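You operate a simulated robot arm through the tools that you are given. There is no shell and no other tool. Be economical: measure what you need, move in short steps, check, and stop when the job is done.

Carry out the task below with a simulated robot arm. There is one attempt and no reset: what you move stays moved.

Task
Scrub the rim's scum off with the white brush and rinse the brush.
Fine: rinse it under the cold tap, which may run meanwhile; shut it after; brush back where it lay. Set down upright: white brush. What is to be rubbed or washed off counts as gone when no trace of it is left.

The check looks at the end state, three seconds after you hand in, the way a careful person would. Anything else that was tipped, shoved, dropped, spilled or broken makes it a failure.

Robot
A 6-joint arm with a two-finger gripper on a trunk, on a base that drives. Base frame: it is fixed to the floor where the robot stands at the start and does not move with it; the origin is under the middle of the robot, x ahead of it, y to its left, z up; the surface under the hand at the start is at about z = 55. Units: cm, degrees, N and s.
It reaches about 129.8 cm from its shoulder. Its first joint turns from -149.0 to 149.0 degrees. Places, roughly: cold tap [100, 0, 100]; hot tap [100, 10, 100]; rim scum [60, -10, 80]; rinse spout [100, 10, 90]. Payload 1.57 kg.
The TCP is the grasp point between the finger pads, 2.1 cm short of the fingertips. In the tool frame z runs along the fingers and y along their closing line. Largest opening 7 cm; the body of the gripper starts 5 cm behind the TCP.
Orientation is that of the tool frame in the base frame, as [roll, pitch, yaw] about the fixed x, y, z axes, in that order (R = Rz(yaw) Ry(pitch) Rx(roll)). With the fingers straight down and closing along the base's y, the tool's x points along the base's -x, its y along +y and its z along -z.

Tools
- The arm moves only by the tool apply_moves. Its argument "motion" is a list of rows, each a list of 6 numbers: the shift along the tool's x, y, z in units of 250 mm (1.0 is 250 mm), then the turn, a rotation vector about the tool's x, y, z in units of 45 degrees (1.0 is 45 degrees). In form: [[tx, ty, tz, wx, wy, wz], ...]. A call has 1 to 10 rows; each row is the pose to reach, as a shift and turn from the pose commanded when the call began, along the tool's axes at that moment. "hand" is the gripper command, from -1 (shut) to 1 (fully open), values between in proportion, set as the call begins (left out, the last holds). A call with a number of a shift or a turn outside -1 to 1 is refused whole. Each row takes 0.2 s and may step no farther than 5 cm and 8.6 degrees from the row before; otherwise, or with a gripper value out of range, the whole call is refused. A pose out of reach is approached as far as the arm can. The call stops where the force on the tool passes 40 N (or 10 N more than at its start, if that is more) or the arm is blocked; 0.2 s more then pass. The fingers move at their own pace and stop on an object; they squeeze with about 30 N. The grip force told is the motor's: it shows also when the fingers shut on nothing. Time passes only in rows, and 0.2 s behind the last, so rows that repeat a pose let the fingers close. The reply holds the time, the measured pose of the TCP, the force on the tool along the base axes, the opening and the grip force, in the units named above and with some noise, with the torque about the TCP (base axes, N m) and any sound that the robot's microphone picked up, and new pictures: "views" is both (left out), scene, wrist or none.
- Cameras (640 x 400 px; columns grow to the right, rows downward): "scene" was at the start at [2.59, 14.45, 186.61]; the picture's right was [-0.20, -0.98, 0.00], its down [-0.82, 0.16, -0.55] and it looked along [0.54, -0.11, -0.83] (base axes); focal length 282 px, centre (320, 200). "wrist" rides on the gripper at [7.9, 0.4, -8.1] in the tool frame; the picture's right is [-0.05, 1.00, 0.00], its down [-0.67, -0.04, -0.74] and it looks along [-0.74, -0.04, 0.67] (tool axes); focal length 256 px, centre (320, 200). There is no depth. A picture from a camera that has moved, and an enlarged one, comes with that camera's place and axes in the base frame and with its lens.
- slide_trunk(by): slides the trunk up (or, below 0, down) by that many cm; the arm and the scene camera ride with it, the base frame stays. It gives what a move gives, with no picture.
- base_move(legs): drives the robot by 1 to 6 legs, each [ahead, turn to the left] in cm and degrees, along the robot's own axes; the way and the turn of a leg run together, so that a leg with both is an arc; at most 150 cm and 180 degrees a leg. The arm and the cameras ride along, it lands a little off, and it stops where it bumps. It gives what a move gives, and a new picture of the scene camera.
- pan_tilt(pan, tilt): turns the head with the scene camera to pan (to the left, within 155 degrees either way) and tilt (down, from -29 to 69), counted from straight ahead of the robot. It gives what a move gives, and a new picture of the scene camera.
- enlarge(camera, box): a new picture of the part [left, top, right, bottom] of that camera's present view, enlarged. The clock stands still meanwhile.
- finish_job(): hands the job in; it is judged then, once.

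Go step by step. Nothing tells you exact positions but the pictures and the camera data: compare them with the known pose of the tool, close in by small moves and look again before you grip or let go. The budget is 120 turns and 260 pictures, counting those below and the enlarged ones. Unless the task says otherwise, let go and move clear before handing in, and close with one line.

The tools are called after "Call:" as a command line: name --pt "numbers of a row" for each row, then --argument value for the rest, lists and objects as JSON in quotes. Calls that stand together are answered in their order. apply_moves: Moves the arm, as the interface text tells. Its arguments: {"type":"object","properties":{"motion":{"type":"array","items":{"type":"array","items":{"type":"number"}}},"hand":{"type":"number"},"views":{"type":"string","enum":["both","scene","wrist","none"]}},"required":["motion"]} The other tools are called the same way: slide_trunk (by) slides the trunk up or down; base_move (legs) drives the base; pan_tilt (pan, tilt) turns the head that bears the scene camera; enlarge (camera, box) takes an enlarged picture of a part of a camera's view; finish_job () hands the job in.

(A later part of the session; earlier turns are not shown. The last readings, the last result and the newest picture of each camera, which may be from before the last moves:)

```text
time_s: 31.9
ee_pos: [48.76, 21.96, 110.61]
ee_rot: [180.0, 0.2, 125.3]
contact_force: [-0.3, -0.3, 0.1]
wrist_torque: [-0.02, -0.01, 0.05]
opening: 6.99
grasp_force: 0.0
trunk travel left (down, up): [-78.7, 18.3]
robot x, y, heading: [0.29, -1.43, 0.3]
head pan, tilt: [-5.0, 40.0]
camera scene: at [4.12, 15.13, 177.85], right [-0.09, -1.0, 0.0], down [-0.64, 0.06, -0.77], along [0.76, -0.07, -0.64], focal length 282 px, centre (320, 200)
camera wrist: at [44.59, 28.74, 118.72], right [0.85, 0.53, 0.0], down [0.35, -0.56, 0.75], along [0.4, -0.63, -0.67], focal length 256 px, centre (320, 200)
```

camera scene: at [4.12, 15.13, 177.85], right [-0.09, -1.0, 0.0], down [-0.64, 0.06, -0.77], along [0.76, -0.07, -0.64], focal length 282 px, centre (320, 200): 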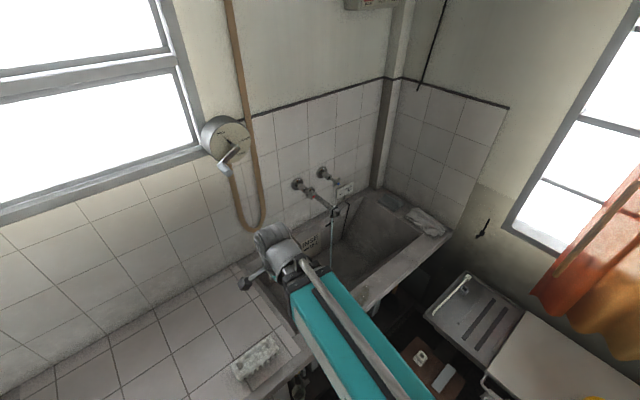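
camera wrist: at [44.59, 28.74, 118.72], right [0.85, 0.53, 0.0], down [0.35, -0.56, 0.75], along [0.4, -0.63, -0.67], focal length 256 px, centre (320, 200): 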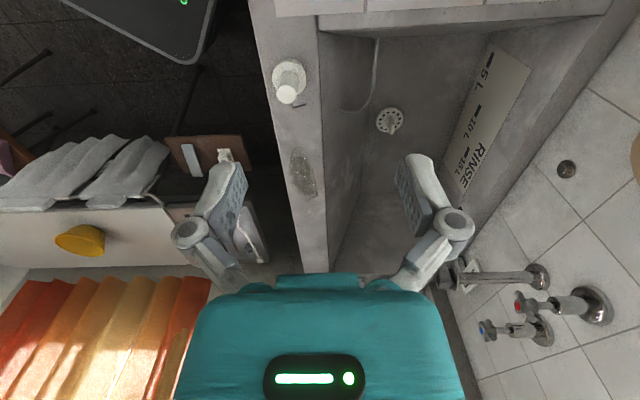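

The brush lies further along, beneath and behind the camera. I'll go 25 cm further so the wrist camera looks back at it.

Call:
apply_moves --pt "0.18 0 0 0 0 0" --pt "0.36 0 0 0 0 0" --pt "0.54 0 0 0 0 0" --pt "0.72 0 0 0 0 0" --pt "0.9 0 0 0 0 0" --pt "1.0 0 0 0 0 0"

Call:
enlarge --camera "wrist" --box '[210, 0, 430, 137]'

Call:
enlarge --camera "scene" --box '[200, 310, 344, 400]'

```text
time_s: 33.3
ee_pos: [34.55, 42.67, 110.54]
ee_rot: [179.9, 0.2, 125.2]
contact_force: [0.7, 0.4, -0.1]
wrist_torque: [0.01, -0.02, 0.01]
opening: 7.0
grasp_force: 0.0
trunk travel left (down, up): [-78.7, 18.3]
robot x, y, heading: [0.15, -1.07, 0.2]
head pan, tilt: [-5.0, 40.0]
camera scene: at [4.11, 15.13, 177.85], right [-0.09, -1.0, 0.0], down [-0.64, 0.06, -0.77], along [0.76, -0.07, -0.64], focal length 282 px, centre (320, 200)
camera wrist: at [30.23, 49.24, 118.72], right [0.85, 0.53, 0.0], down [0.35, -0.56, 0.75], along [0.4, -0.63, -0.67], focal length 256 px, centre (320, 200)
```

scene: 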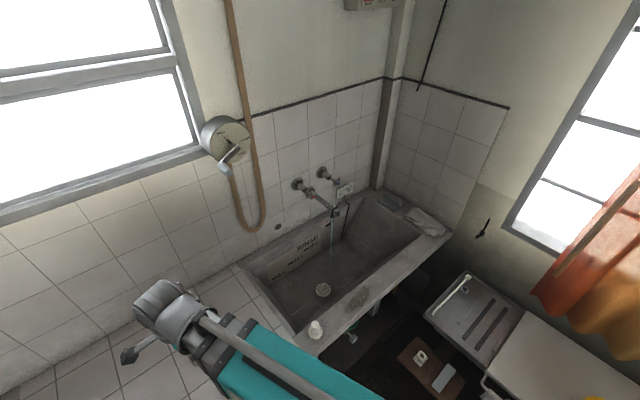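
wrist: 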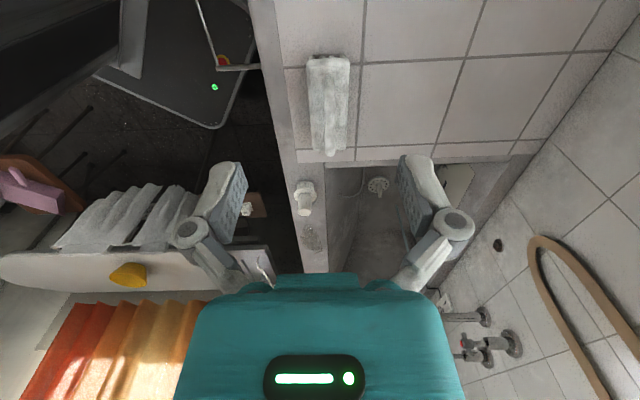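

```text
2.91 times, centred on (320, 68) of wrist
camera zoom: at [30.23, 49.24, 118.72], right [0.85, 0.53, 0.0], down [0.35, -0.56, 0.75], along [0.4, -0.63, -0.67], focal length 745 px, centre (320, 582)
```

zoom: 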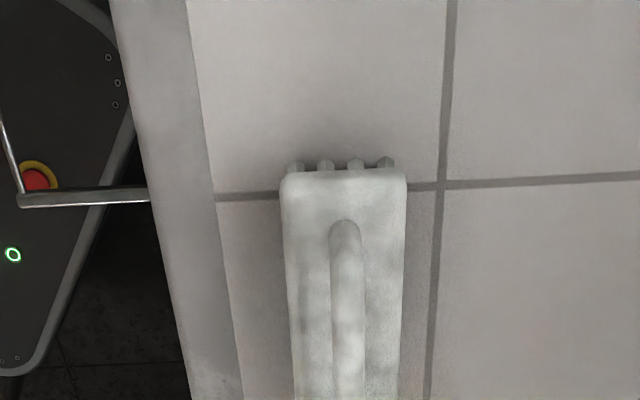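

```text
4.44 times, centred on (272, 355) of scene
camera zoom: at [4.11, 15.13, 177.85], right [-0.09, -1.0, 0.0], down [-0.64, 0.06, -0.77], along [0.76, -0.07, -0.64], focal length 1253 px, centre (533, -489)
```

zoom: 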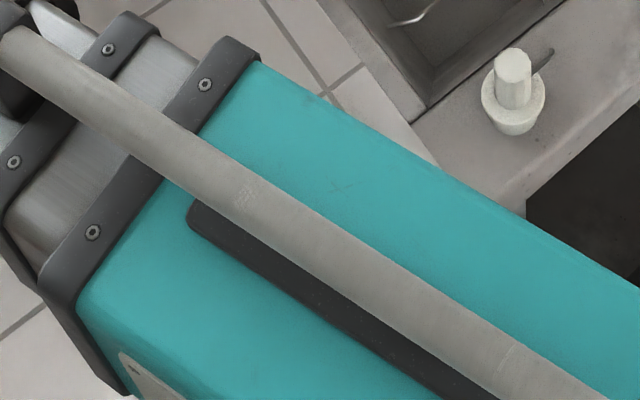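

From both cameras the brush centre comes out at about (43.2, 32.5), with its body top near z = 80. I'll move nearer and lower to see the handle well.

Call:
apply_moves --pt "-0.1 0.02 0.15 0 0 0" --pt "-0.2 0.04 0.3 0 0 0" --pt "-0.288 0.052 0.45 0 0 0" --pt "-0.288 0.052 0.55 0 0 0" --views "wrist"

Call:
enlarge --camera "wrist" --box '[210, 40, 430, 178]'

```text
time_s: 34.3
ee_pos: [39.37, 37.07, 110.76]
ee_rot: [179.9, 0.1, 125.1]
contact_force: [0.1, -0.4, -1.2]
wrist_torque: [-0.03, 0.02, 0.0]
opening: 6.99
grasp_force: 0.1
out of reach, approached as far as the arm can: row 1, 2, 3, 4
trunk travel left (down, up): [-78.7, 18.3]
robot x, y, heading: [0.18, -1.1, 0.0]
head pan, tilt: [-5.0, 40.0]
camera wrist: at [35.08, 43.85, 118.73], right [0.85, 0.53, 0.0], down [0.35, -0.56, 0.75], along [0.4, -0.63, -0.67], focal length 256 px, centre (320, 200)
```

wrist: 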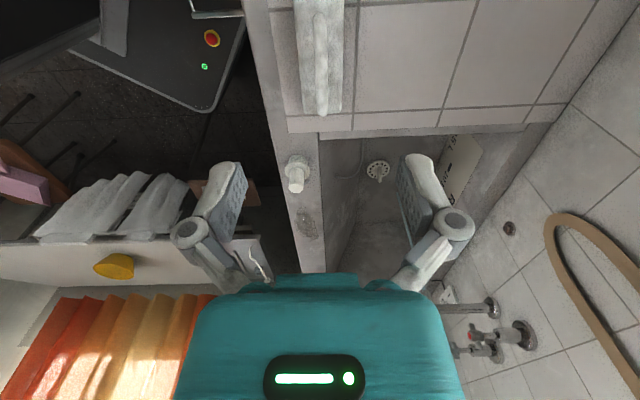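

```text
2.90 times, centred on (320, 109) of wrist
camera zoom: at [35.08, 43.85, 118.73], right [0.85, 0.53, 0.0], down [0.35, -0.56, 0.75], along [0.4, -0.63, -0.67], focal length 742 px, centre (320, 464)
```

zoom: 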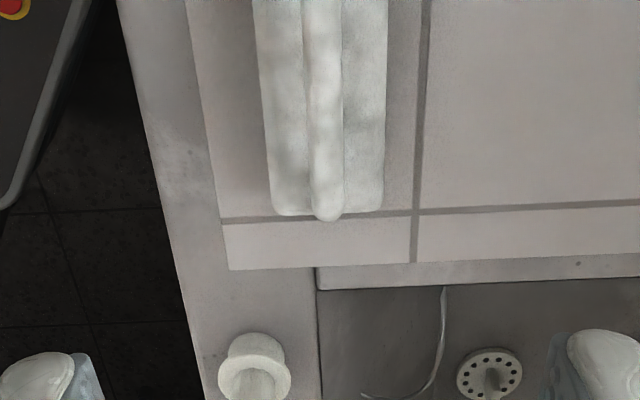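

The arm has a height floor that rides with the trunk, so I'll go down with the trunk.

Call:
slide_trunk --by -15

Call:
apply_moves --pt "0.1 0 0 0 0 0" --pt "0.2 0 0 0 0 0"

Call:
enlarge --camera "wrist" --box '[210, 0, 430, 138]'

```text
time_s: 36.0
ee_pos: [39.44, 37.21, 95.48]
ee_rot: [179.9, 0.1, 125.2]
contact_force: [-1.0, -0.1, -0.3]
wrist_torque: [-0.02, -0.03, -0.02]
opening: 7.02
grasp_force: 0.1
trunk travel left (down, up): [-63.7, 33.3]
robot x, y, heading: [0.07, -1.29, -0.2]
head pan, tilt: [-5.0, 40.0]
```

```text
time_s: 36.6
ee_pos: [36.48, 41.35, 95.67]
ee_rot: [179.8, 0.2, 125.2]
contact_force: [0.2, 0.5, -0.5]
wrist_torque: [0.01, -0.02, -0.01]
opening: 7.0
grasp_force: 0.0
trunk travel left (down, up): [-63.7, 33.3]
robot x, y, heading: [0.46, -1.19, -0.3]
head pan, tilt: [-5.0, 40.0]
camera scene: at [4.12, 15.1, 162.86], right [-0.09, -1.0, 0.0], down [-0.64, 0.06, -0.77], along [0.76, -0.07, -0.64], focal length 282 px, centre (320, 200)
camera wrist: at [32.04, 47.94, 103.72], right [0.85, 0.53, 0.0], down [0.35, -0.56, 0.75], along [0.4, -0.63, -0.67], focal length 256 px, centre (320, 200)
```

scene: 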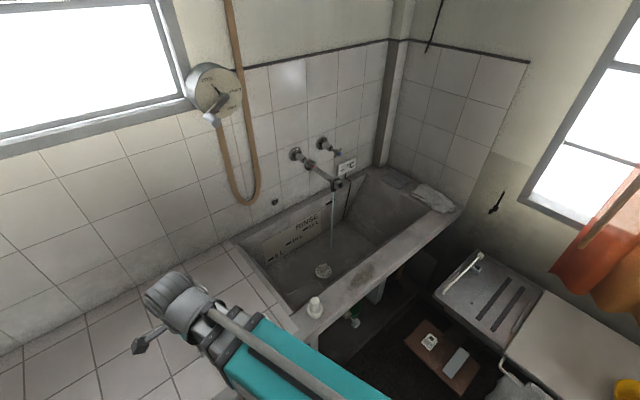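
wrist: 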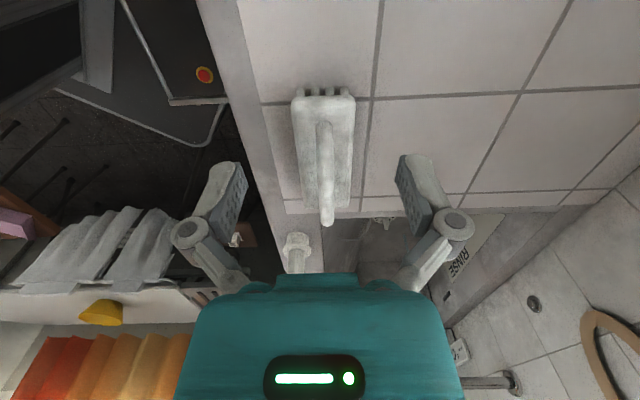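

```text
2.90 times, centred on (320, 69) of wrist
camera zoom: at [32.04, 47.94, 103.72], right [0.85, 0.53, 0.0], down [0.35, -0.56, 0.75], along [0.4, -0.63, -0.67], focal length 742 px, centre (320, 580)
```

zoom: 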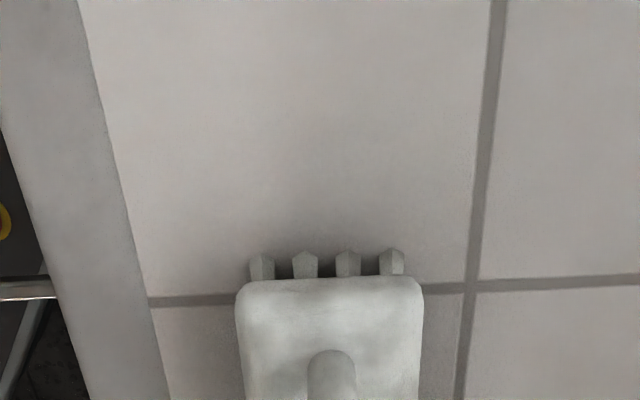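

The handle bar lies along the tool's x, centred sideways, with its top near z = 85. I'll shift 10.4 cm to be over its middle, lower 7 cm and look.

Call:
apply_moves --pt "-0.2 0 0 0 0 0" --pt "-0.4 0 0 0 0 0" --pt "-0.416 0 0 0 0 0" --views "none"

Call:
slide_trunk --by -7

Call:
apply_moves --pt "0 0 0 0 0 0"

Call:
enlarge --camera "wrist" --box '[200, 80, 440, 230]'

```text
time_s: 37.4
ee_pos: [42.54, 32.75, 95.54]
ee_rot: [179.9, 0.1, 125.3]
contact_force: [-0.2, 0.4, -0.2]
wrist_torque: [-0.01, 0.03, 0.07]
opening: 6.99
grasp_force: 0.1
trunk travel left (down, up): [-63.7, 33.3]
robot x, y, heading: [0.56, -1.28, -0.2]
head pan, tilt: [-5.0, 40.0]
```

```text
time_s: 38.5
ee_pos: [42.54, 32.87, 88.45]
ee_rot: [179.8, 0.1, 125.2]
contact_force: [-0.1, 0.4, -0.6]
wrist_torque: [-0.03, -0.03, 0.0]
opening: 7.0
grasp_force: 0.1
trunk travel left (down, up): [-56.7, 40.3]
robot x, y, heading: [-0.06, -1.11, -0.0]
head pan, tilt: [-5.0, 40.0]
```

```text
time_s: 38.9
ee_pos: [42.61, 32.83, 88.53]
ee_rot: [179.9, 0.1, 125.3]
contact_force: [0.9, -0.2, 0.0]
wrist_torque: [-0.03, -0.01, -0.04]
opening: 6.98
grasp_force: 0.0
trunk travel left (down, up): [-56.7, 40.3]
robot x, y, heading: [0.19, -1.4, -0.1]
head pan, tilt: [-5.0, 40.0]
camera scene: at [4.12, 15.1, 155.86], right [-0.09, -1.0, 0.0], down [-0.64, 0.06, -0.77], along [0.76, -0.07, -0.64], focal length 282 px, centre (320, 200)
camera wrist: at [38.19, 39.51, 96.73], right [0.85, 0.53, 0.0], down [0.35, -0.56, 0.75], along [0.4, -0.63, -0.67], focal length 256 px, centre (320, 200)
```

scene: 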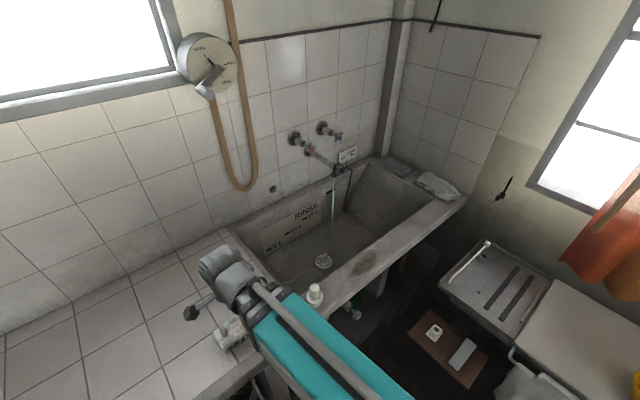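
wrist: 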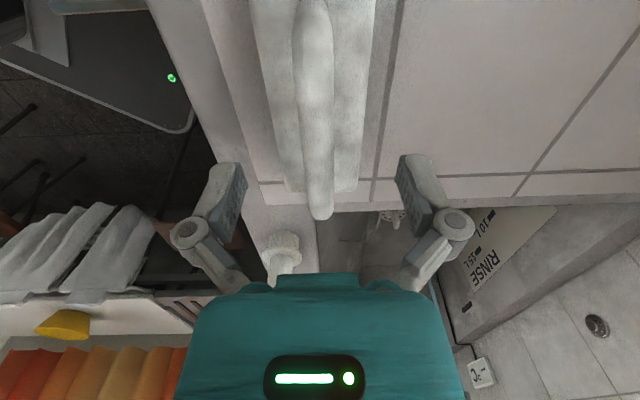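

```text
2.67 times, centred on (320, 155) of wrist
camera zoom: at [38.19, 39.51, 96.73], right [0.85, 0.53, 0.0], down [0.35, -0.56, 0.75], along [0.4, -0.63, -0.67], focal length 683 px, centre (320, 320)
```

zoom: 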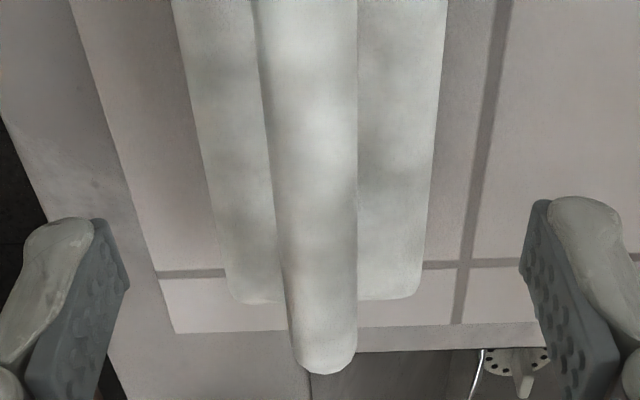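

The bar runs midway between the fingers. I'll shift 1.2 cm along it to its middle and go down 4.5 cm.

Call:
apply_moves --pt "-0.048 -0.003 0 0 0 0" --views "none"

Call:
slide_trunk --by -4.5

Call:
apply_moves --pt "0 0 0 0 0 0" --views "wrist"

Call:
enlarge --camera "wrist" --box '[180, 80, 460, 255]'

```text
time_s: 39.3
ee_pos: [43.13, 31.87, 88.67]
ee_rot: [179.9, 0.1, 125.1]
contact_force: [0.3, -0.7, 0.5]
wrist_torque: [0.0, 0.01, -0.01]
opening: 6.99
grasp_force: 0.1
trunk travel left (down, up): [-56.7, 40.3]
robot x, y, heading: [0.17, -1.36, -0.1]
head pan, tilt: [-5.0, 40.0]
```

```text
time_s: 40.2
ee_pos: [43.14, 31.89, 83.97]
ee_rot: [179.9, 0.2, 125.2]
contact_force: [0.5, -0.7, -0.3]
wrist_torque: [0.0, -0.01, 0.0]
opening: 7.01
grasp_force: 0.1
trunk travel left (down, up): [-52.2, 44.8]
robot x, y, heading: [0.04, -1.06, 0.1]
head pan, tilt: [-5.0, 40.0]
```

```text
time_s: 40.6
ee_pos: [43.23, 31.8, 84.1]
ee_rot: [179.9, 0.2, 125.2]
contact_force: [0.2, -0.1, 0.3]
wrist_torque: [0.0, -0.03, 0.0]
opening: 7.0
grasp_force: 0.1
trunk travel left (down, up): [-52.2, 44.8]
robot x, y, heading: [-0.02, -0.63, -0.0]
head pan, tilt: [-5.0, 40.0]
camera wrist: at [38.84, 38.53, 92.23], right [0.85, 0.53, 0.0], down [0.35, -0.56, 0.75], along [0.4, -0.63, -0.67], focal length 256 px, centre (320, 200)
```

wrist: 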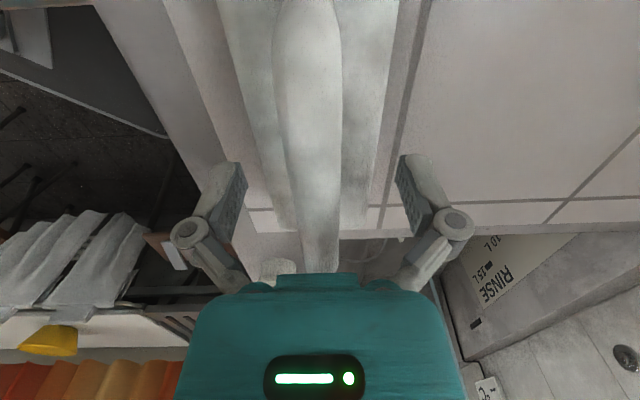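

```text
2.29 times, centred on (320, 168) of wrist
camera zoom: at [38.84, 38.53, 92.23], right [0.85, 0.53, 0.0], down [0.35, -0.56, 0.75], along [0.4, -0.63, -0.67], focal length 585 px, centre (320, 274)
```

zoom: 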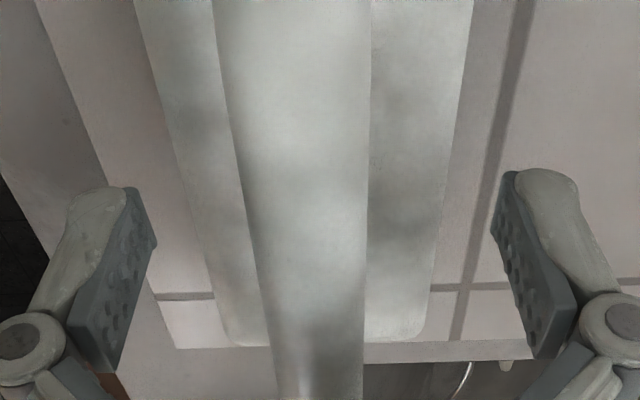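

The bar sits between the fingers with its top about at TCP height. I'll lower 0.6 cm more and close on it.

Call:
slide_trunk --by -0.6

Call:
apply_moves --pt "0 0 0 0 0 0" --pt "0 0 0 0 0 0" --pt "0 0 0 0 0 0" --pt "0 0 0 0 0 0" --pt "0 0 0 0 0 0" --hand -1 --views "both"

```text
time_s: 41.1
ee_pos: [43.21, 31.94, 83.41]
ee_rot: [179.9, 0.2, 125.2]
contact_force: [-0.1, 0.8, -0.3]
wrist_torque: [0.01, -0.02, 0.0]
opening: 6.99
grasp_force: 0.0
trunk travel left (down, up): [-51.6, 45.4]
robot x, y, heading: [0.62, -1.17, -0.2]
head pan, tilt: [-5.0, 40.0]
```

```text
time_s: 41.7
ee_pos: [42.98, 31.64, 83.65]
ee_rot: [179.8, 0.2, 125.1]
contact_force: [-1.8, 0.1, 52.9]
wrist_torque: [0.0, 0.09, 0.0]
opening: 5.69
grasp_force: 29.8
trunk travel left (down, up): [-51.6, 45.4]
robot x, y, heading: [-0.02, -1.28, 0.2]
head pan, tilt: [-5.0, 40.0]
stopped in row 2: the force on the tool passed its limit at 44 N (the readings are from after the stop); the commanded pose is now the measured one
camera scene: at [3.79, 14.87, 150.89], right [-0.09, -1.0, 0.0], down [-0.64, 0.06, -0.77], along [0.76, -0.07, -0.64], focal length 282 px, centre (320, 200)
camera wrist: at [38.63, 38.39, 91.88], right [0.85, 0.53, 0.0], down [0.35, -0.57, 0.75], along [0.4, -0.63, -0.67], focal length 256 px, centre (320, 200)
```

scene: 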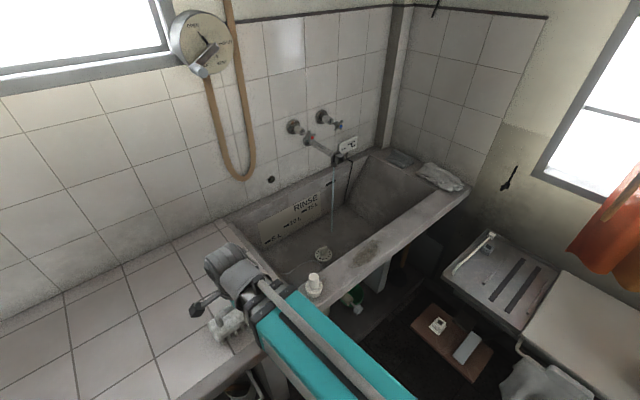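
wrist: 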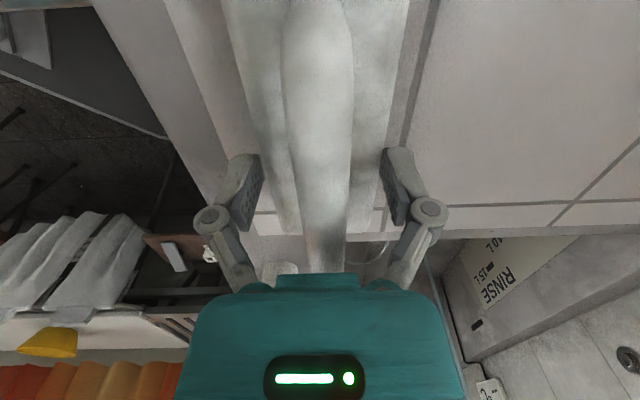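

The fingers wedged on the body's top edges at 5.7 cm, so they are too low. I'll open, rise 1.4 cm and close on the bar only.

Call:
apply_moves --pt "0 0 0 0 0 0" --pt "0 0 0 0 0 0" --pt "0 0 0 0 0 0" --hand 1 --views "none"

Call:
slide_trunk --by 1.4

Call:
apply_moves --pt "0 0 0 0 0 0" --pt "0 0 0 0 0 0" --pt "0 0 0 0 0 0" --hand -0.3 --views "wrist"

Call:
enlarge --camera "wrist" --box '[180, 80, 460, 255]'

```text
time_s: 42.5
ee_pos: [43.07, 31.75, 83.4]
ee_rot: [179.9, 0.2, 125.2]
contact_force: [0.4, 0.2, 0.4]
wrist_torque: [-0.01, -0.01, -0.01]
opening: 6.98
grasp_force: 0.2
trunk travel left (down, up): [-51.6, 45.4]
robot x, y, heading: [0.01, -1.29, 0.1]
head pan, tilt: [-5.0, 40.0]
```

```text
time_s: 43.1
ee_pos: [43.21, 31.83, 84.88]
ee_rot: [179.9, 0.2, 125.2]
contact_force: [-1.0, 0.2, -0.7]
wrist_torque: [0.02, 0.03, 0.05]
opening: 6.99
grasp_force: 0.1
trunk travel left (down, up): [-53.0, 44.0]
robot x, y, heading: [0.08, -1.06, 0.2]
head pan, tilt: [-5.0, 40.0]
```

```text
time_s: 43.9
ee_pos: [43.22, 31.89, 84.74]
ee_rot: [179.9, 0.2, 125.2]
contact_force: [-0.4, -0.1, -0.1]
wrist_torque: [0.04, 0.05, 0.01]
opening: 2.44
grasp_force: 0.2
trunk travel left (down, up): [-53.0, 44.0]
robot x, y, heading: [-0.02, -1.17, 0.3]
head pan, tilt: [-5.0, 40.0]
camera wrist: at [38.83, 38.53, 93.02], right [0.85, 0.53, 0.0], down [0.35, -0.56, 0.75], along [0.4, -0.63, -0.67], focal length 256 px, centre (320, 200)
```

wrist: 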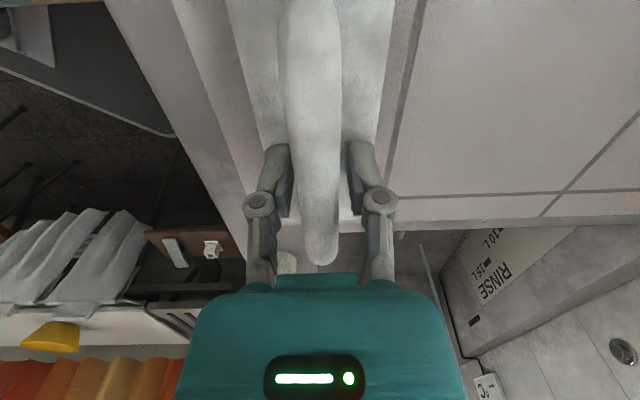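

```text
2.29 times, centred on (320, 168) of wrist
camera zoom: at [38.83, 38.53, 93.02], right [0.85, 0.53, 0.0], down [0.35, -0.56, 0.75], along [0.4, -0.63, -0.67], focal length 585 px, centre (320, 274)
```

zoom: 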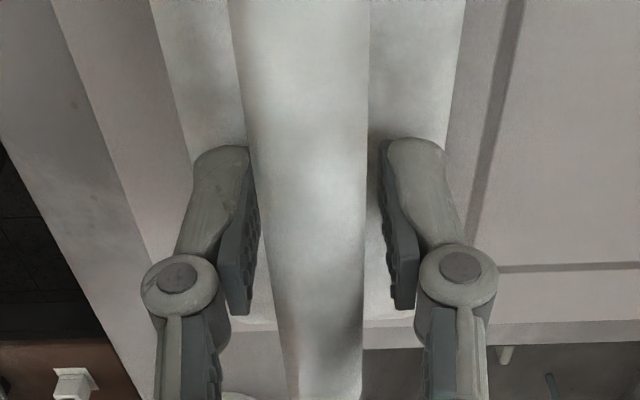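

The bar is now between the pads with a small gap each side. Closing fully.

Call:
apply_moves --pt "0 0 0 0 0 0" --pt "0 0 0 0 0 0" --pt "0 0 0 0 0 0" --hand -1 --views "wrist"

```text
time_s: 44.7
ee_pos: [43.06, 31.91, 84.85]
ee_rot: [179.9, 0.2, 125.2]
contact_force: [0.1, 0.2, -1.2]
wrist_torque: [-0.03, -0.02, 0.0]
opening: 1.51
grasp_force: 30.8
trunk travel left (down, up): [-53.0, 44.0]
robot x, y, heading: [0.33, -0.8, -0.1]
head pan, tilt: [-5.0, 40.0]
camera wrist: at [38.84, 38.53, 93.02], right [0.85, 0.53, 0.0], down [0.35, -0.56, 0.75], along [0.4, -0.63, -0.67], focal length 256 px, centre (320, 200)
```

wrist: 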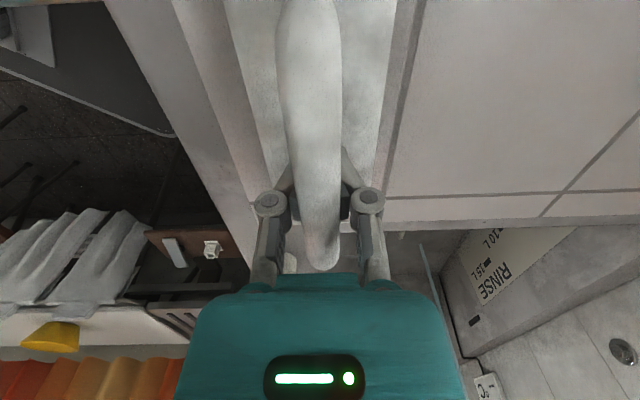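

The bar is gripped at 1.5 cm. I'll lift straight up 15 cm and check that the brush came along level.

Call:
slide_trunk --by 15

Call:
apply_moves --pt "-0.15 0.04 0 0 0 0" --pt "-0.3 0.04 0 0 0 0" --pt "-0.45 0.04 0 0 0 0" --pt "-0.6 0.04 0 0 0 0"

```text
time_s: 46.5
ee_pos: [43.17, 31.75, 99.88]
ee_rot: [179.9, 0.2, 125.3]
contact_force: [0.4, 0.4, -1.7]
wrist_torque: [0.0, -0.04, 0.0]
opening: 1.52
grasp_force: 30.0
trunk travel left (down, up): [-68.0, 29.0]
robot x, y, heading: [0.0, -0.95, -0.3]
head pan, tilt: [-5.0, 40.0]
```

```text
time_s: 47.5
ee_pos: [52.61, 20.21, 99.86]
ee_rot: [179.8, 0.1, 125.4]
contact_force: [-0.8, 0.1, -2.3]
wrist_torque: [-0.01, -0.05, -0.02]
opening: 1.49
grasp_force: 30.4
trunk travel left (down, up): [-68.0, 29.0]
robot x, y, heading: [0.05, -0.96, 0.1]
head pan, tilt: [-5.0, 40.0]
camera scene: at [4.15, 15.11, 167.15], right [-0.09, -1.0, 0.0], down [-0.64, 0.06, -0.77], along [0.76, -0.07, -0.64], focal length 282 px, centre (320, 200)
camera wrist: at [48.21, 26.93, 108.01], right [0.85, 0.53, 0.0], down [0.35, -0.56, 0.75], along [0.4, -0.63, -0.67], focal length 256 px, centre (320, 200)
```

scene: 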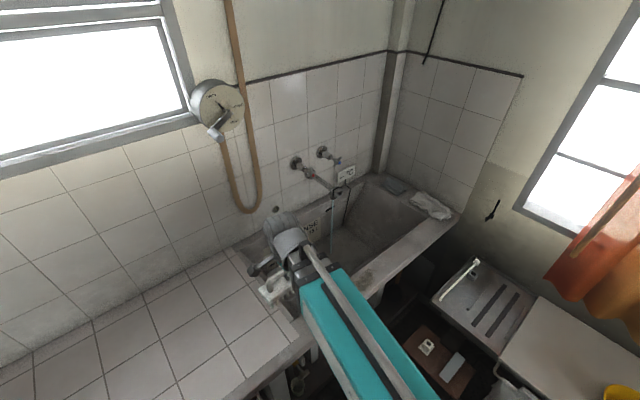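
wrist: 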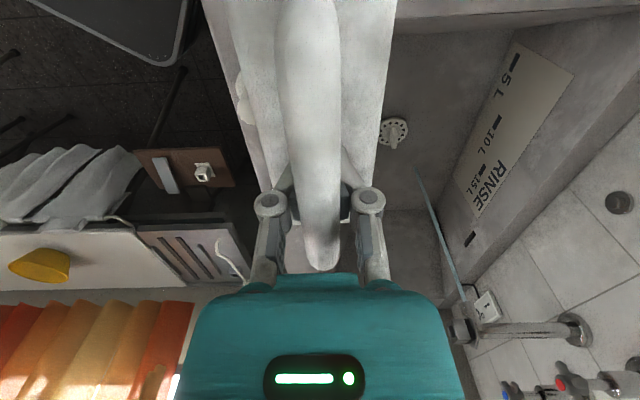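

The brush is held level and clear over the basin. I'll carry on along the rim, past the bottle, to over the scum.

Call:
apply_moves --pt "-0.18 0 0 0 0 0" --pt "-0.36 0 0 0 0 0" --pt "-0.54 0 0 0 0 0" --pt "-0.72 0 0 0 0 0" --pt "-0.88 -0.08 0 0 0 0" --pt "-1.0 -0.2 0 0 0 0" --pt "-1.0 -0.31 0 0 0 0"

Call:
enlarge --camera "scene" --box '[270, 180, 470, 305]'

```text
time_s: 49.1
ee_pos: [60.76, -4.87, 99.88]
ee_rot: [-180.0, 0.2, 125.2]
contact_force: [0.4, 0.2, -2.7]
wrist_torque: [0.0, -0.04, 0.04]
opening: 1.51
grasp_force: 30.1
trunk travel left (down, up): [-68.0, 29.0]
robot x, y, heading: [0.11, -1.16, -0.1]
head pan, tilt: [-5.0, 40.0]
camera scene: at [4.13, 15.06, 167.16], right [-0.09, -1.0, 0.0], down [-0.64, 0.06, -0.77], along [0.76, -0.07, -0.64], focal length 282 px, centre (320, 200)
camera wrist: at [56.34, 1.94, 108.02], right [0.85, 0.53, 0.0], down [0.35, -0.56, 0.75], along [0.4, -0.63, -0.67], focal length 256 px, centre (320, 200)
```

scene: 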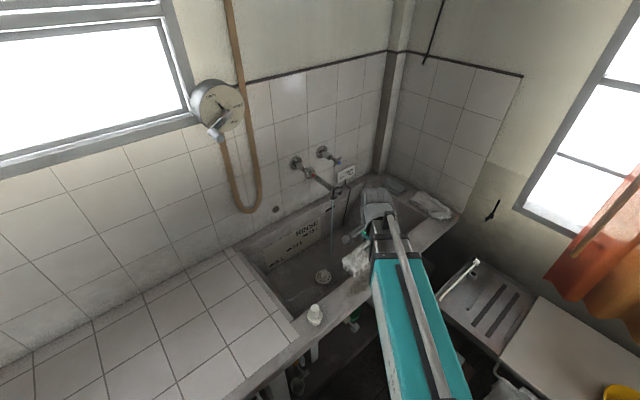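
wrist: 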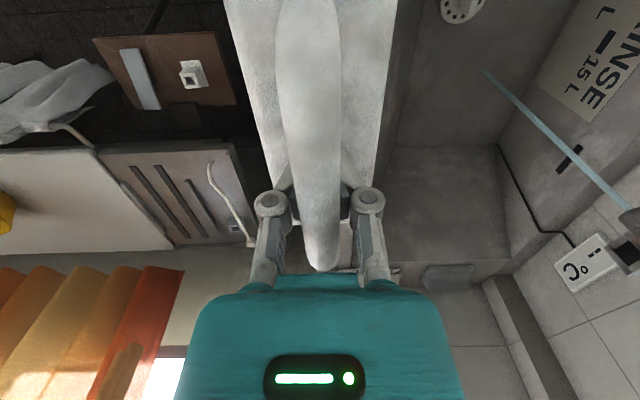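

```text
3.20 times, centred on (370, 242) of scene
camera zoom: at [4.13, 15.06, 167.16], right [-0.09, -1.0, 0.0], down [-0.64, 0.06, -0.77], along [0.76, -0.07, -0.64], focal length 902 px, centre (160, 64)
```

zoom: 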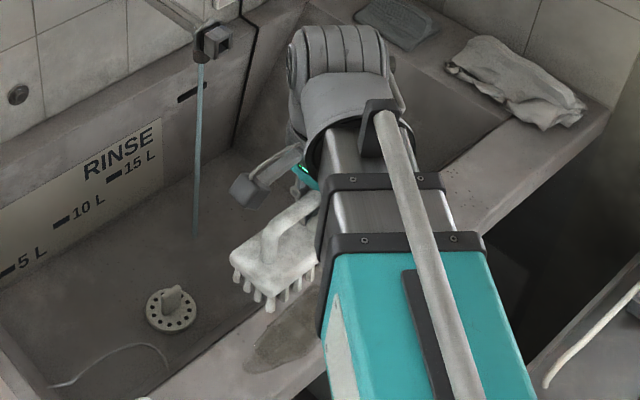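

The brush is over the scum. To leave the arm downward travel above its floor, I'll raise the arm 6 cm and lower the trunk 19 cm, which leaves the bristles a little above the rim.

Call:
apply_moves --pt "-0.02 0 -0.12 0 0 0" --pt "-0.038 0 -0.24 0 0 0" --views "none"

Call:
slide_trunk --by -19

Call:
apply_moves --pt "0 0 0.02 0 0 0"

Call:
enlarge --camera "scene" --box '[290, 190, 430, 278]'

```text
time_s: 49.7
ee_pos: [61.37, -5.18, 99.9]
ee_rot: [180.0, 0.1, 125.3]
contact_force: [-0.2, -0.7, -1.3]
wrist_torque: [0.01, -0.02, 0.0]
opening: 1.49
grasp_force: 30.2
out of reach, approached as far as the arm can: row 1, 2
trunk travel left (down, up): [-68.0, 29.0]
robot x, y, heading: [0.38, -0.93, 0.3]
head pan, tilt: [-5.0, 40.0]
```

```text
time_s: 51.3
ee_pos: [61.13, -5.27, 84.22]
ee_rot: [179.7, 0.4, 125.2]
contact_force: [-4.0, 1.3, 50.7]
wrist_torque: [-0.41, 0.17, 0.1]
opening: 1.2
grasp_force: 29.9
trunk travel left (down, up): [-52.1, 44.9]
robot x, y, heading: [0.05, -0.88, -0.1]
head pan, tilt: [-5.0, 40.0]
stopped: the force on the tool passed its limit at 161 N (the readings are from after the stop); the commanded pose is now the measured one
```

```text
time_s: 51.7
ee_pos: [60.98, -5.23, 84.32]
ee_rot: [179.5, 0.4, 125.2]
contact_force: [-4.1, 0.2, 57.9]
wrist_torque: [-0.02, 0.37, -0.03]
opening: 1.2
grasp_force: 29.8
out of reach, approached as far as the arm can: row 1
trunk travel left (down, up): [-52.1, 44.9]
robot x, y, heading: [0.25, -1.01, -0.1]
head pan, tilt: [-5.0, 40.0]
camera scene: at [3.61, 15.13, 151.32], right [-0.09, -1.0, 0.0], down [-0.64, 0.06, -0.77], along [0.77, -0.07, -0.64], focal length 282 px, centre (320, 200)
camera wrist: at [56.75, 1.42, 92.38], right [0.85, 0.53, 0.01], down [0.35, -0.56, 0.75], along [0.4, -0.63, -0.66], focal length 256 px, centre (320, 200)
```

scene: 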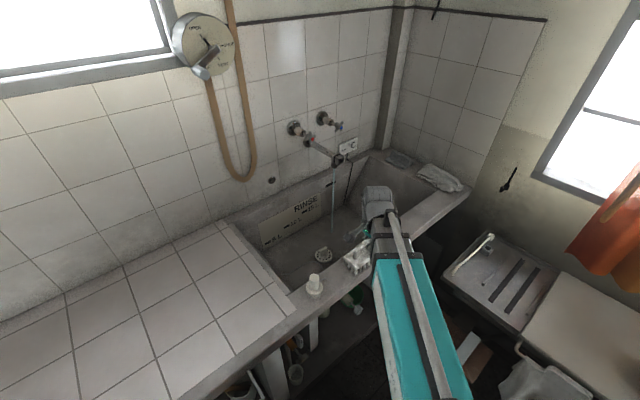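
wrist: 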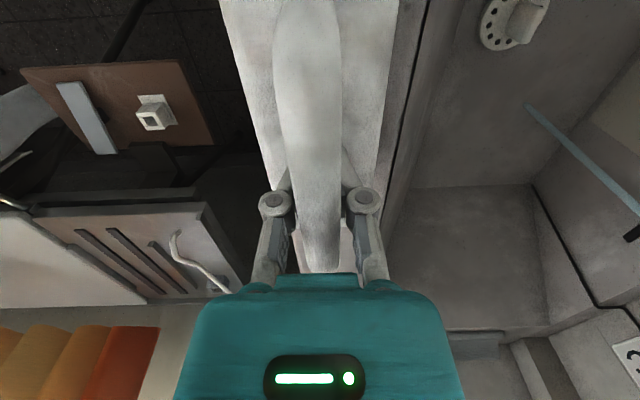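

```text
4.55 times, centred on (360, 234) of scene
camera zoom: at [3.61, 15.13, 151.32], right [-0.09, -1.0, 0.0], down [-0.64, 0.06, -0.77], along [0.77, -0.07, -0.64], focal length 1282 px, centre (138, 46)
```

zoom: 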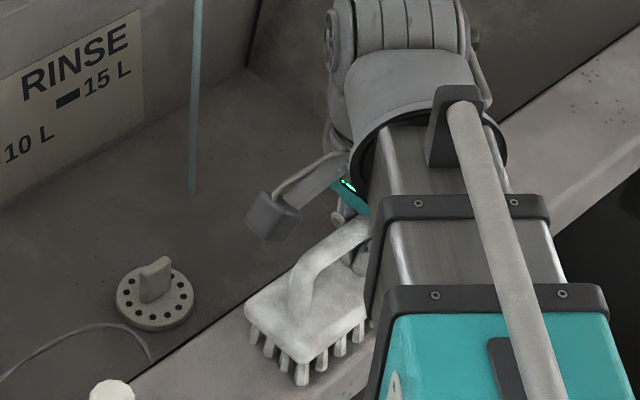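

The brush has reached the rim and I overshot with force; up and down clearly belongs to the trunk alone here. I'll ease off to a moderate pressure.

Call:
slide_trunk --by 0.3

Call:
apply_moves --pt "0 0 0 0 0 0" --views "none"

```text
time_s: 52.2
ee_pos: [61.37, -5.27, 84.28]
ee_rot: [179.7, 0.4, 125.1]
contact_force: [-4.1, 0.4, 9.5]
wrist_torque: [-0.04, -0.02, -0.05]
opening: 1.16
grasp_force: 30.2
trunk travel left (down, up): [-52.4, 44.6]
robot x, y, heading: [0.4, -1.14, -0.1]
head pan, tilt: [-5.0, 40.0]
```

```text
time_s: 52.6
ee_pos: [61.45, -5.32, 84.34]
ee_rot: [179.6, 0.3, 125.2]
contact_force: [-1.8, 0.0, 3.3]
wrist_torque: [0.08, 0.01, 0.02]
opening: 1.16
grasp_force: 29.6
trunk travel left (down, up): [-52.4, 44.6]
robot x, y, heading: [0.47, -1.38, 0.0]
head pan, tilt: [-5.0, 40.0]
```

About 3 N now. I'll press a touch more and stroke to and fro over the patch.

Call:
slide_trunk --by -0.12

Call:
apply_moves --pt "0.1 0 0 0 0 0" --pt "-0.08 0 0 0 0 0" --pt "0.1 0.06 0 0 0 0" --pt "-0.08 0.06 0 0 0 0" --pt "0.1 0 0 0 0 0" --pt "-0.08 -0.06 0 0 0 0" --pt "0.1 -0.06 0 0 0 0" --pt "-0.08 -0.03 0 0 0 0" --pt "0.1 0.03 0 0 0 0" --pt "0 0 0 0 0 0"

```text
time_s: 53.1
ee_pos: [61.48, -5.33, 84.27]
ee_rot: [179.6, 0.4, 125.2]
contact_force: [5.6, -1.3, 27.7]
wrist_torque: [0.31, 0.29, 0.02]
opening: 1.17
grasp_force: 30.1
trunk travel left (down, up): [-52.3, 44.7]
robot x, y, heading: [0.2, -1.12, -0.2]
head pan, tilt: [-5.0, 40.0]
```

```text
time_s: 54.2
ee_pos: [62.66, -5.24, 84.26]
ee_rot: [179.5, 0.6, 125.2]
contact_force: [-4.7, 0.8, 24.3]
wrist_torque: [-0.05, 0.44, -0.04]
opening: 1.16
grasp_force: 30.0
trunk travel left (down, up): [-52.3, 44.7]
robot x, y, heading: [0.16, -1.36, -0.0]
head pan, tilt: [-5.0, 40.0]
stopped in row 5: the force on the tool passed its limit at 52 N (the readings are from after the stop); the commanded pose is now the measured one
camera scene: at [3.88, 15.1, 151.45], right [-0.09, -1.0, 0.0], down [-0.64, 0.06, -0.77], along [0.76, -0.07, -0.64], focal length 282 px, centre (320, 200)
camera wrist: at [58.21, 1.44, 92.36], right [0.85, 0.53, 0.01], down [0.34, -0.56, 0.75], along [0.4, -0.63, -0.66], focal length 256 px, centre (320, 200)
```

scene: 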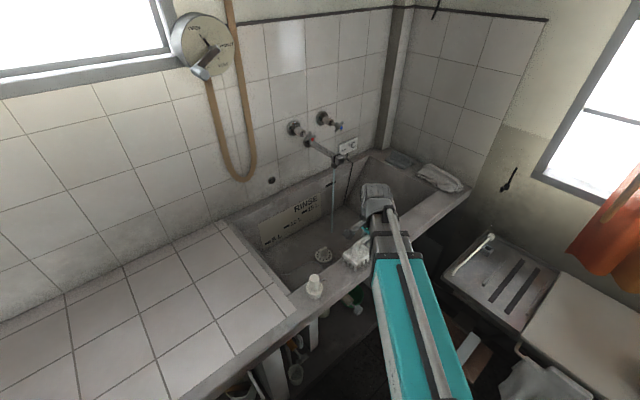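
wrist: 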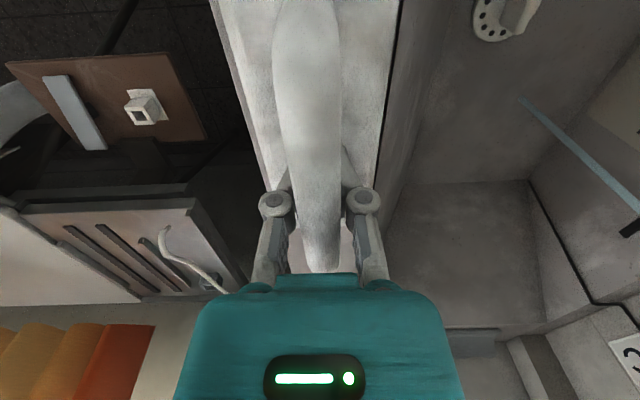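

The strokes work, but the force limit tripped. I'll ease the pressure and use smaller, gentler strokes covering both sides of the patch.

Call:
slide_trunk --by 0.08

Call:
apply_moves --pt "0.08 0 0 0 0 0" --pt "0 -0.04 0 0 0 0" --pt "-0.08 -0.04 0 0 0 0" --pt "0 -0.08 0 0 0 0" --pt "0.08 -0.08 0 0 0 0" --pt "0 -0.12 0 0 0 0" --pt "-0.08 -0.12 0 0 0 0" --pt "0 -0.08 0 0 0 0" --pt "0.08 -0.04 0 0 0 0" --pt "0 -0.04 0 0 0 0" --views "none"

```text
time_s: 54.7
ee_pos: [62.83, -5.28, 84.35]
ee_rot: [179.6, 0.7, 125.2]
contact_force: [-4.8, -0.2, 9.5]
wrist_torque: [0.12, 0.29, 0.03]
opening: 1.18
grasp_force: 30.1
trunk travel left (down, up): [-52.4, 44.6]
robot x, y, heading: [0.16, -1.2, 0.1]
head pan, tilt: [-5.0, 40.0]
```

```text
time_s: 56.9
ee_pos: [62.08, -5.78, 84.35]
ee_rot: [179.5, 0.6, 125.1]
contact_force: [-1.5, 1.4, 8.4]
wrist_torque: [0.15, 0.21, -0.11]
opening: 1.18
grasp_force: 29.8
trunk travel left (down, up): [-52.4, 44.6]
robot x, y, heading: [0.36, -1.39, -0.0]
head pan, tilt: [-5.0, 40.0]
```

That ran through. I'll lift 8 cm and swing the brush in over the basin to look at the rim.

Call:
slide_trunk --by 8

Call:
apply_moves --pt "0.1 0.15 0 0 0 0" --pt "0.2 0.3 0 0 0 0" --pt "0.3 0.45 0 0 0 0" --pt "0.4 0.55 0 0 0 0"

Call:
enlarge --camera "wrist" --box '[120, 40, 320, 240]'

Call:
enlarge --camera "scene" --box '[290, 190, 450, 290]'

```text
time_s: 58.1
ee_pos: [62.2, -5.85, 92.22]
ee_rot: [179.6, 0.7, 125.2]
contact_force: [-0.6, 0.1, -1.3]
wrist_torque: [-0.05, 0.01, 0.01]
opening: 1.19
grasp_force: 30.5
trunk travel left (down, up): [-60.4, 36.6]
robot x, y, heading: [0.04, -1.12, 0.1]
head pan, tilt: [-5.0, 40.0]
```

```text
time_s: 59.1
ee_pos: [67.84, 10.26, 92.11]
ee_rot: [179.7, 0.6, 125.1]
contact_force: [-0.6, 0.4, -2.2]
wrist_torque: [-0.02, 0.03, 0.01]
opening: 1.18
grasp_force: 29.5
trunk travel left (down, up): [-60.4, 36.6]
robot x, y, heading: [0.12, -0.89, 0.1]
head pan, tilt: [-5.0, 40.0]
camera scene: at [4.17, 15.09, 159.53], right [-0.09, -1.0, 0.0], down [-0.64, 0.06, -0.77], along [0.76, -0.07, -0.64], focal length 282 px, centre (320, 200)
camera wrist: at [63.43, 16.93, 100.32], right [0.85, 0.53, 0.01], down [0.34, -0.56, 0.75], along [0.4, -0.63, -0.66], focal length 256 px, centre (320, 200)
```

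scene: 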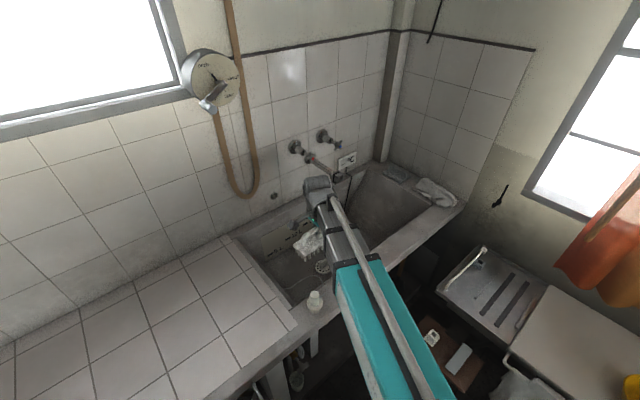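
wrist: 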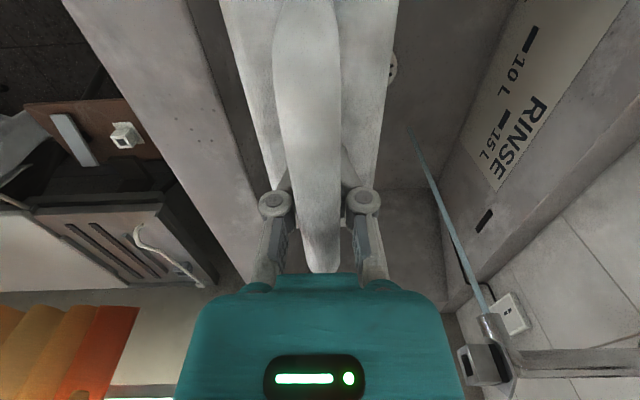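

```text
2.00 times, centred on (220, 140) of wrist
camera zoom: at [63.43, 16.93, 100.32], right [0.85, 0.53, 0.01], down [0.34, -0.56, 0.75], along [0.4, -0.63, -0.66], focal length 512 px, centre (520, 320)
```

zoom: 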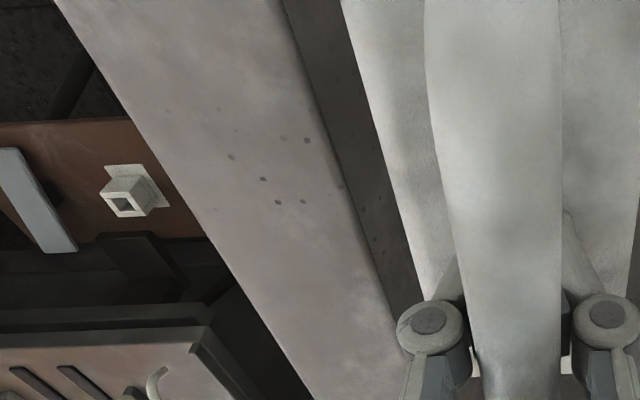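

```text
4.00 times, centred on (370, 240) of scene
camera zoom: at [4.17, 15.09, 159.53], right [-0.09, -1.0, 0.0], down [-0.64, 0.06, -0.77], along [0.76, -0.07, -0.64], focal length 1128 px, centre (120, 40)
```

zoom: 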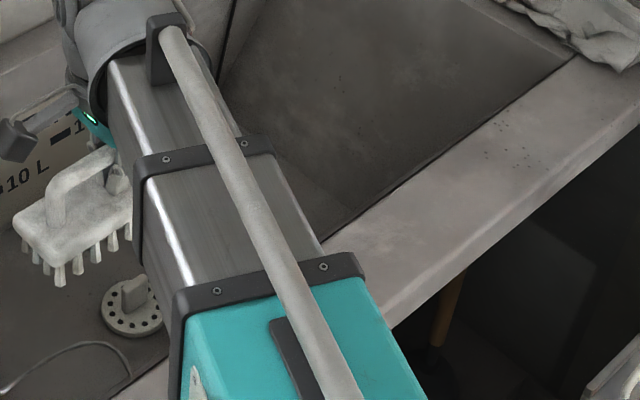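

The patch is gone, but a few dark specks remain where it was. Similar specks appear elsewhere on the rim, so to be sure I'll scrub once more a bit harder and compare the same view.

Call:
apply_moves --pt "-0.1 -0.15 0 0 0 0" --pt "-0.2 -0.3 0 0 0 0" --pt "-0.3 -0.45 0 0 0 0" --pt "-0.36 -0.55 0 0 0 0" --views "none"

Call:
slide_trunk --by -8.03

Call:
apply_moves --pt "0.08 0 0 0 0 0" --pt "0 0.05 0 0 0 0" --pt "-0.08 0.05 0 0 0 0" --pt "-0.16 0.05 0 0 0 0" --pt "-0.16 -0.02 0 0 0 0" --pt "-0.16 -0.08 0 0 0 0" --pt "-0.08 -0.08 0 0 0 0" --pt "0 -0.08 0 0 0 0" --pt "0.08 -0.06 0 0 0 0" --pt "0.08 0.02 0 0 0 0" --views "none"

Call:
apply_moves --pt "-0.08 0 0 0 0 0" --pt "-0.16 0 0 0 0 0" --pt "-0.08 0.03 0 0 0 0" --pt "0 0.03 0 0 0 0" --pt "-0.08 -0.03 0 0 0 0" --pt "-0.16 -0.05 0 0 0 0" --pt "-0.08 -0.05 0 0 0 0" --pt "0 -0.02 0 0 0 0" --views "none"

```text
time_s: 60.1
ee_pos: [61.45, -5.44, 92.26]
ee_rot: [179.6, 0.7, 125.1]
contact_force: [0.4, 0.9, -1.6]
wrist_torque: [0.01, -0.03, -0.01]
opening: 1.16
grasp_force: 29.7
trunk travel left (down, up): [-60.4, 36.6]
robot x, y, heading: [-0.13, -1.2, 0.2]
head pan, tilt: [-5.0, 40.0]
```

```text
time_s: 61.3
ee_pos: [61.47, -5.3, 84.26]
ee_rot: [179.4, 0.6, 125.1]
contact_force: [9.0, -1.2, 19.6]
wrist_torque: [0.08, 0.31, -0.01]
opening: 1.17
grasp_force: 30.2
trunk travel left (down, up): [-52.3, 44.7]
robot x, y, heading: [0.26, -1.1, -0.1]
head pan, tilt: [-5.0, 40.0]
```

```text
time_s: 63.5
ee_pos: [60.36, -3.41, 84.29]
ee_rot: [179.5, 0.6, 125.1]
contact_force: [-5.6, -2.3, 13.6]
wrist_torque: [-0.06, 0.11, 0.0]
opening: 1.15
grasp_force: 30.5
trunk travel left (down, up): [-52.3, 44.7]
robot x, y, heading: [0.31, -0.88, 0.2]
head pan, tilt: [-5.0, 40.0]
```

```text
time_s: 65.3
ee_pos: [59.96, -3.54, 84.28]
ee_rot: [179.5, 0.8, 125.1]
contact_force: [0.7, -2.9, 17.7]
wrist_torque: [-0.49, -0.16, 0.05]
opening: 1.17
grasp_force: 30.2
trunk travel left (down, up): [-52.3, 44.7]
robot x, y, heading: [-0.12, -1.4, -0.1]
head pan, tilt: [-5.0, 40.0]
```

Now I'll lift and swing over the basin again to compare.

Call:
slide_trunk --by 8

Call:
apply_moves --pt "0.05 0.18 0 0 0 0" --pt "0.15 0.33 0 0 0 0" --pt "0.28 0.48 0 0 0 0" --pt "0.36 0.6 0 0 0 0" --views "wrist"

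Call:
enlarge --camera "wrist" --box '[110, 60, 270, 220]'

```text
time_s: 66.4
ee_pos: [60.02, -3.65, 92.19]
ee_rot: [179.6, 0.7, 125.1]
contact_force: [-0.3, -0.8, -1.5]
wrist_torque: [0.01, 0.01, 0.02]
opening: 1.17
grasp_force: 29.4
trunk travel left (down, up): [-60.3, 36.7]
robot x, y, heading: [0.33, -1.06, 0.6]
head pan, tilt: [-5.0, 40.0]
```

```text
time_s: 67.4
ee_pos: [67.15, 12.33, 92.15]
ee_rot: [179.6, 0.8, 125.1]
contact_force: [-0.6, 0.1, -2.0]
wrist_torque: [0.03, -0.01, -0.02]
opening: 1.18
grasp_force: 29.8
trunk travel left (down, up): [-60.3, 36.7]
robot x, y, heading: [0.05, -0.81, -0.1]
head pan, tilt: [-5.0, 40.0]
camera wrist: at [62.77, 19.13, 100.29], right [0.85, 0.53, 0.01], down [0.34, -0.56, 0.75], along [0.4, -0.63, -0.66], focal length 256 px, centre (320, 200)
```

wrist: 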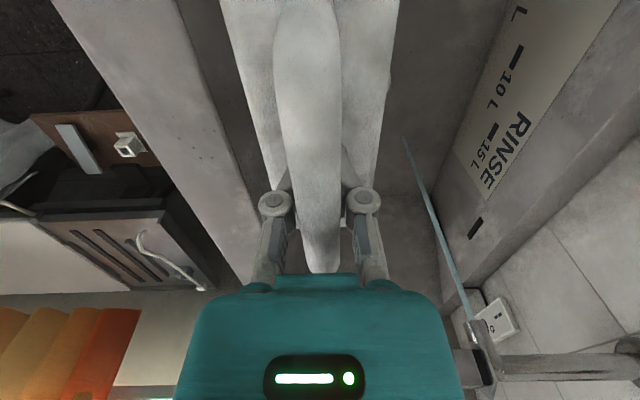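

```text
2.50 times, centred on (190, 140) of wrist
camera zoom: at [62.77, 19.13, 100.29], right [0.85, 0.53, 0.01], down [0.34, -0.56, 0.75], along [0.4, -0.63, -0.66], focal length 640 px, centre (645, 350)
```

zoom: 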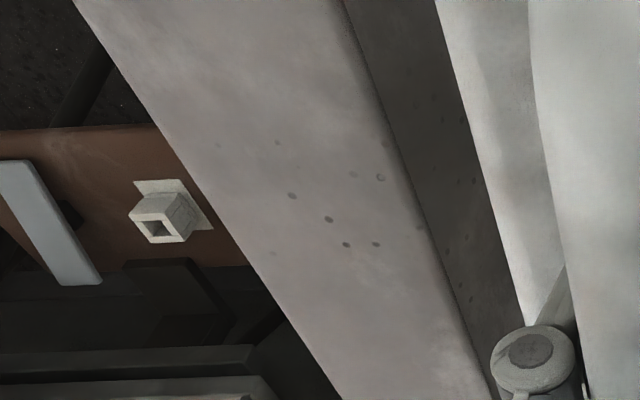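

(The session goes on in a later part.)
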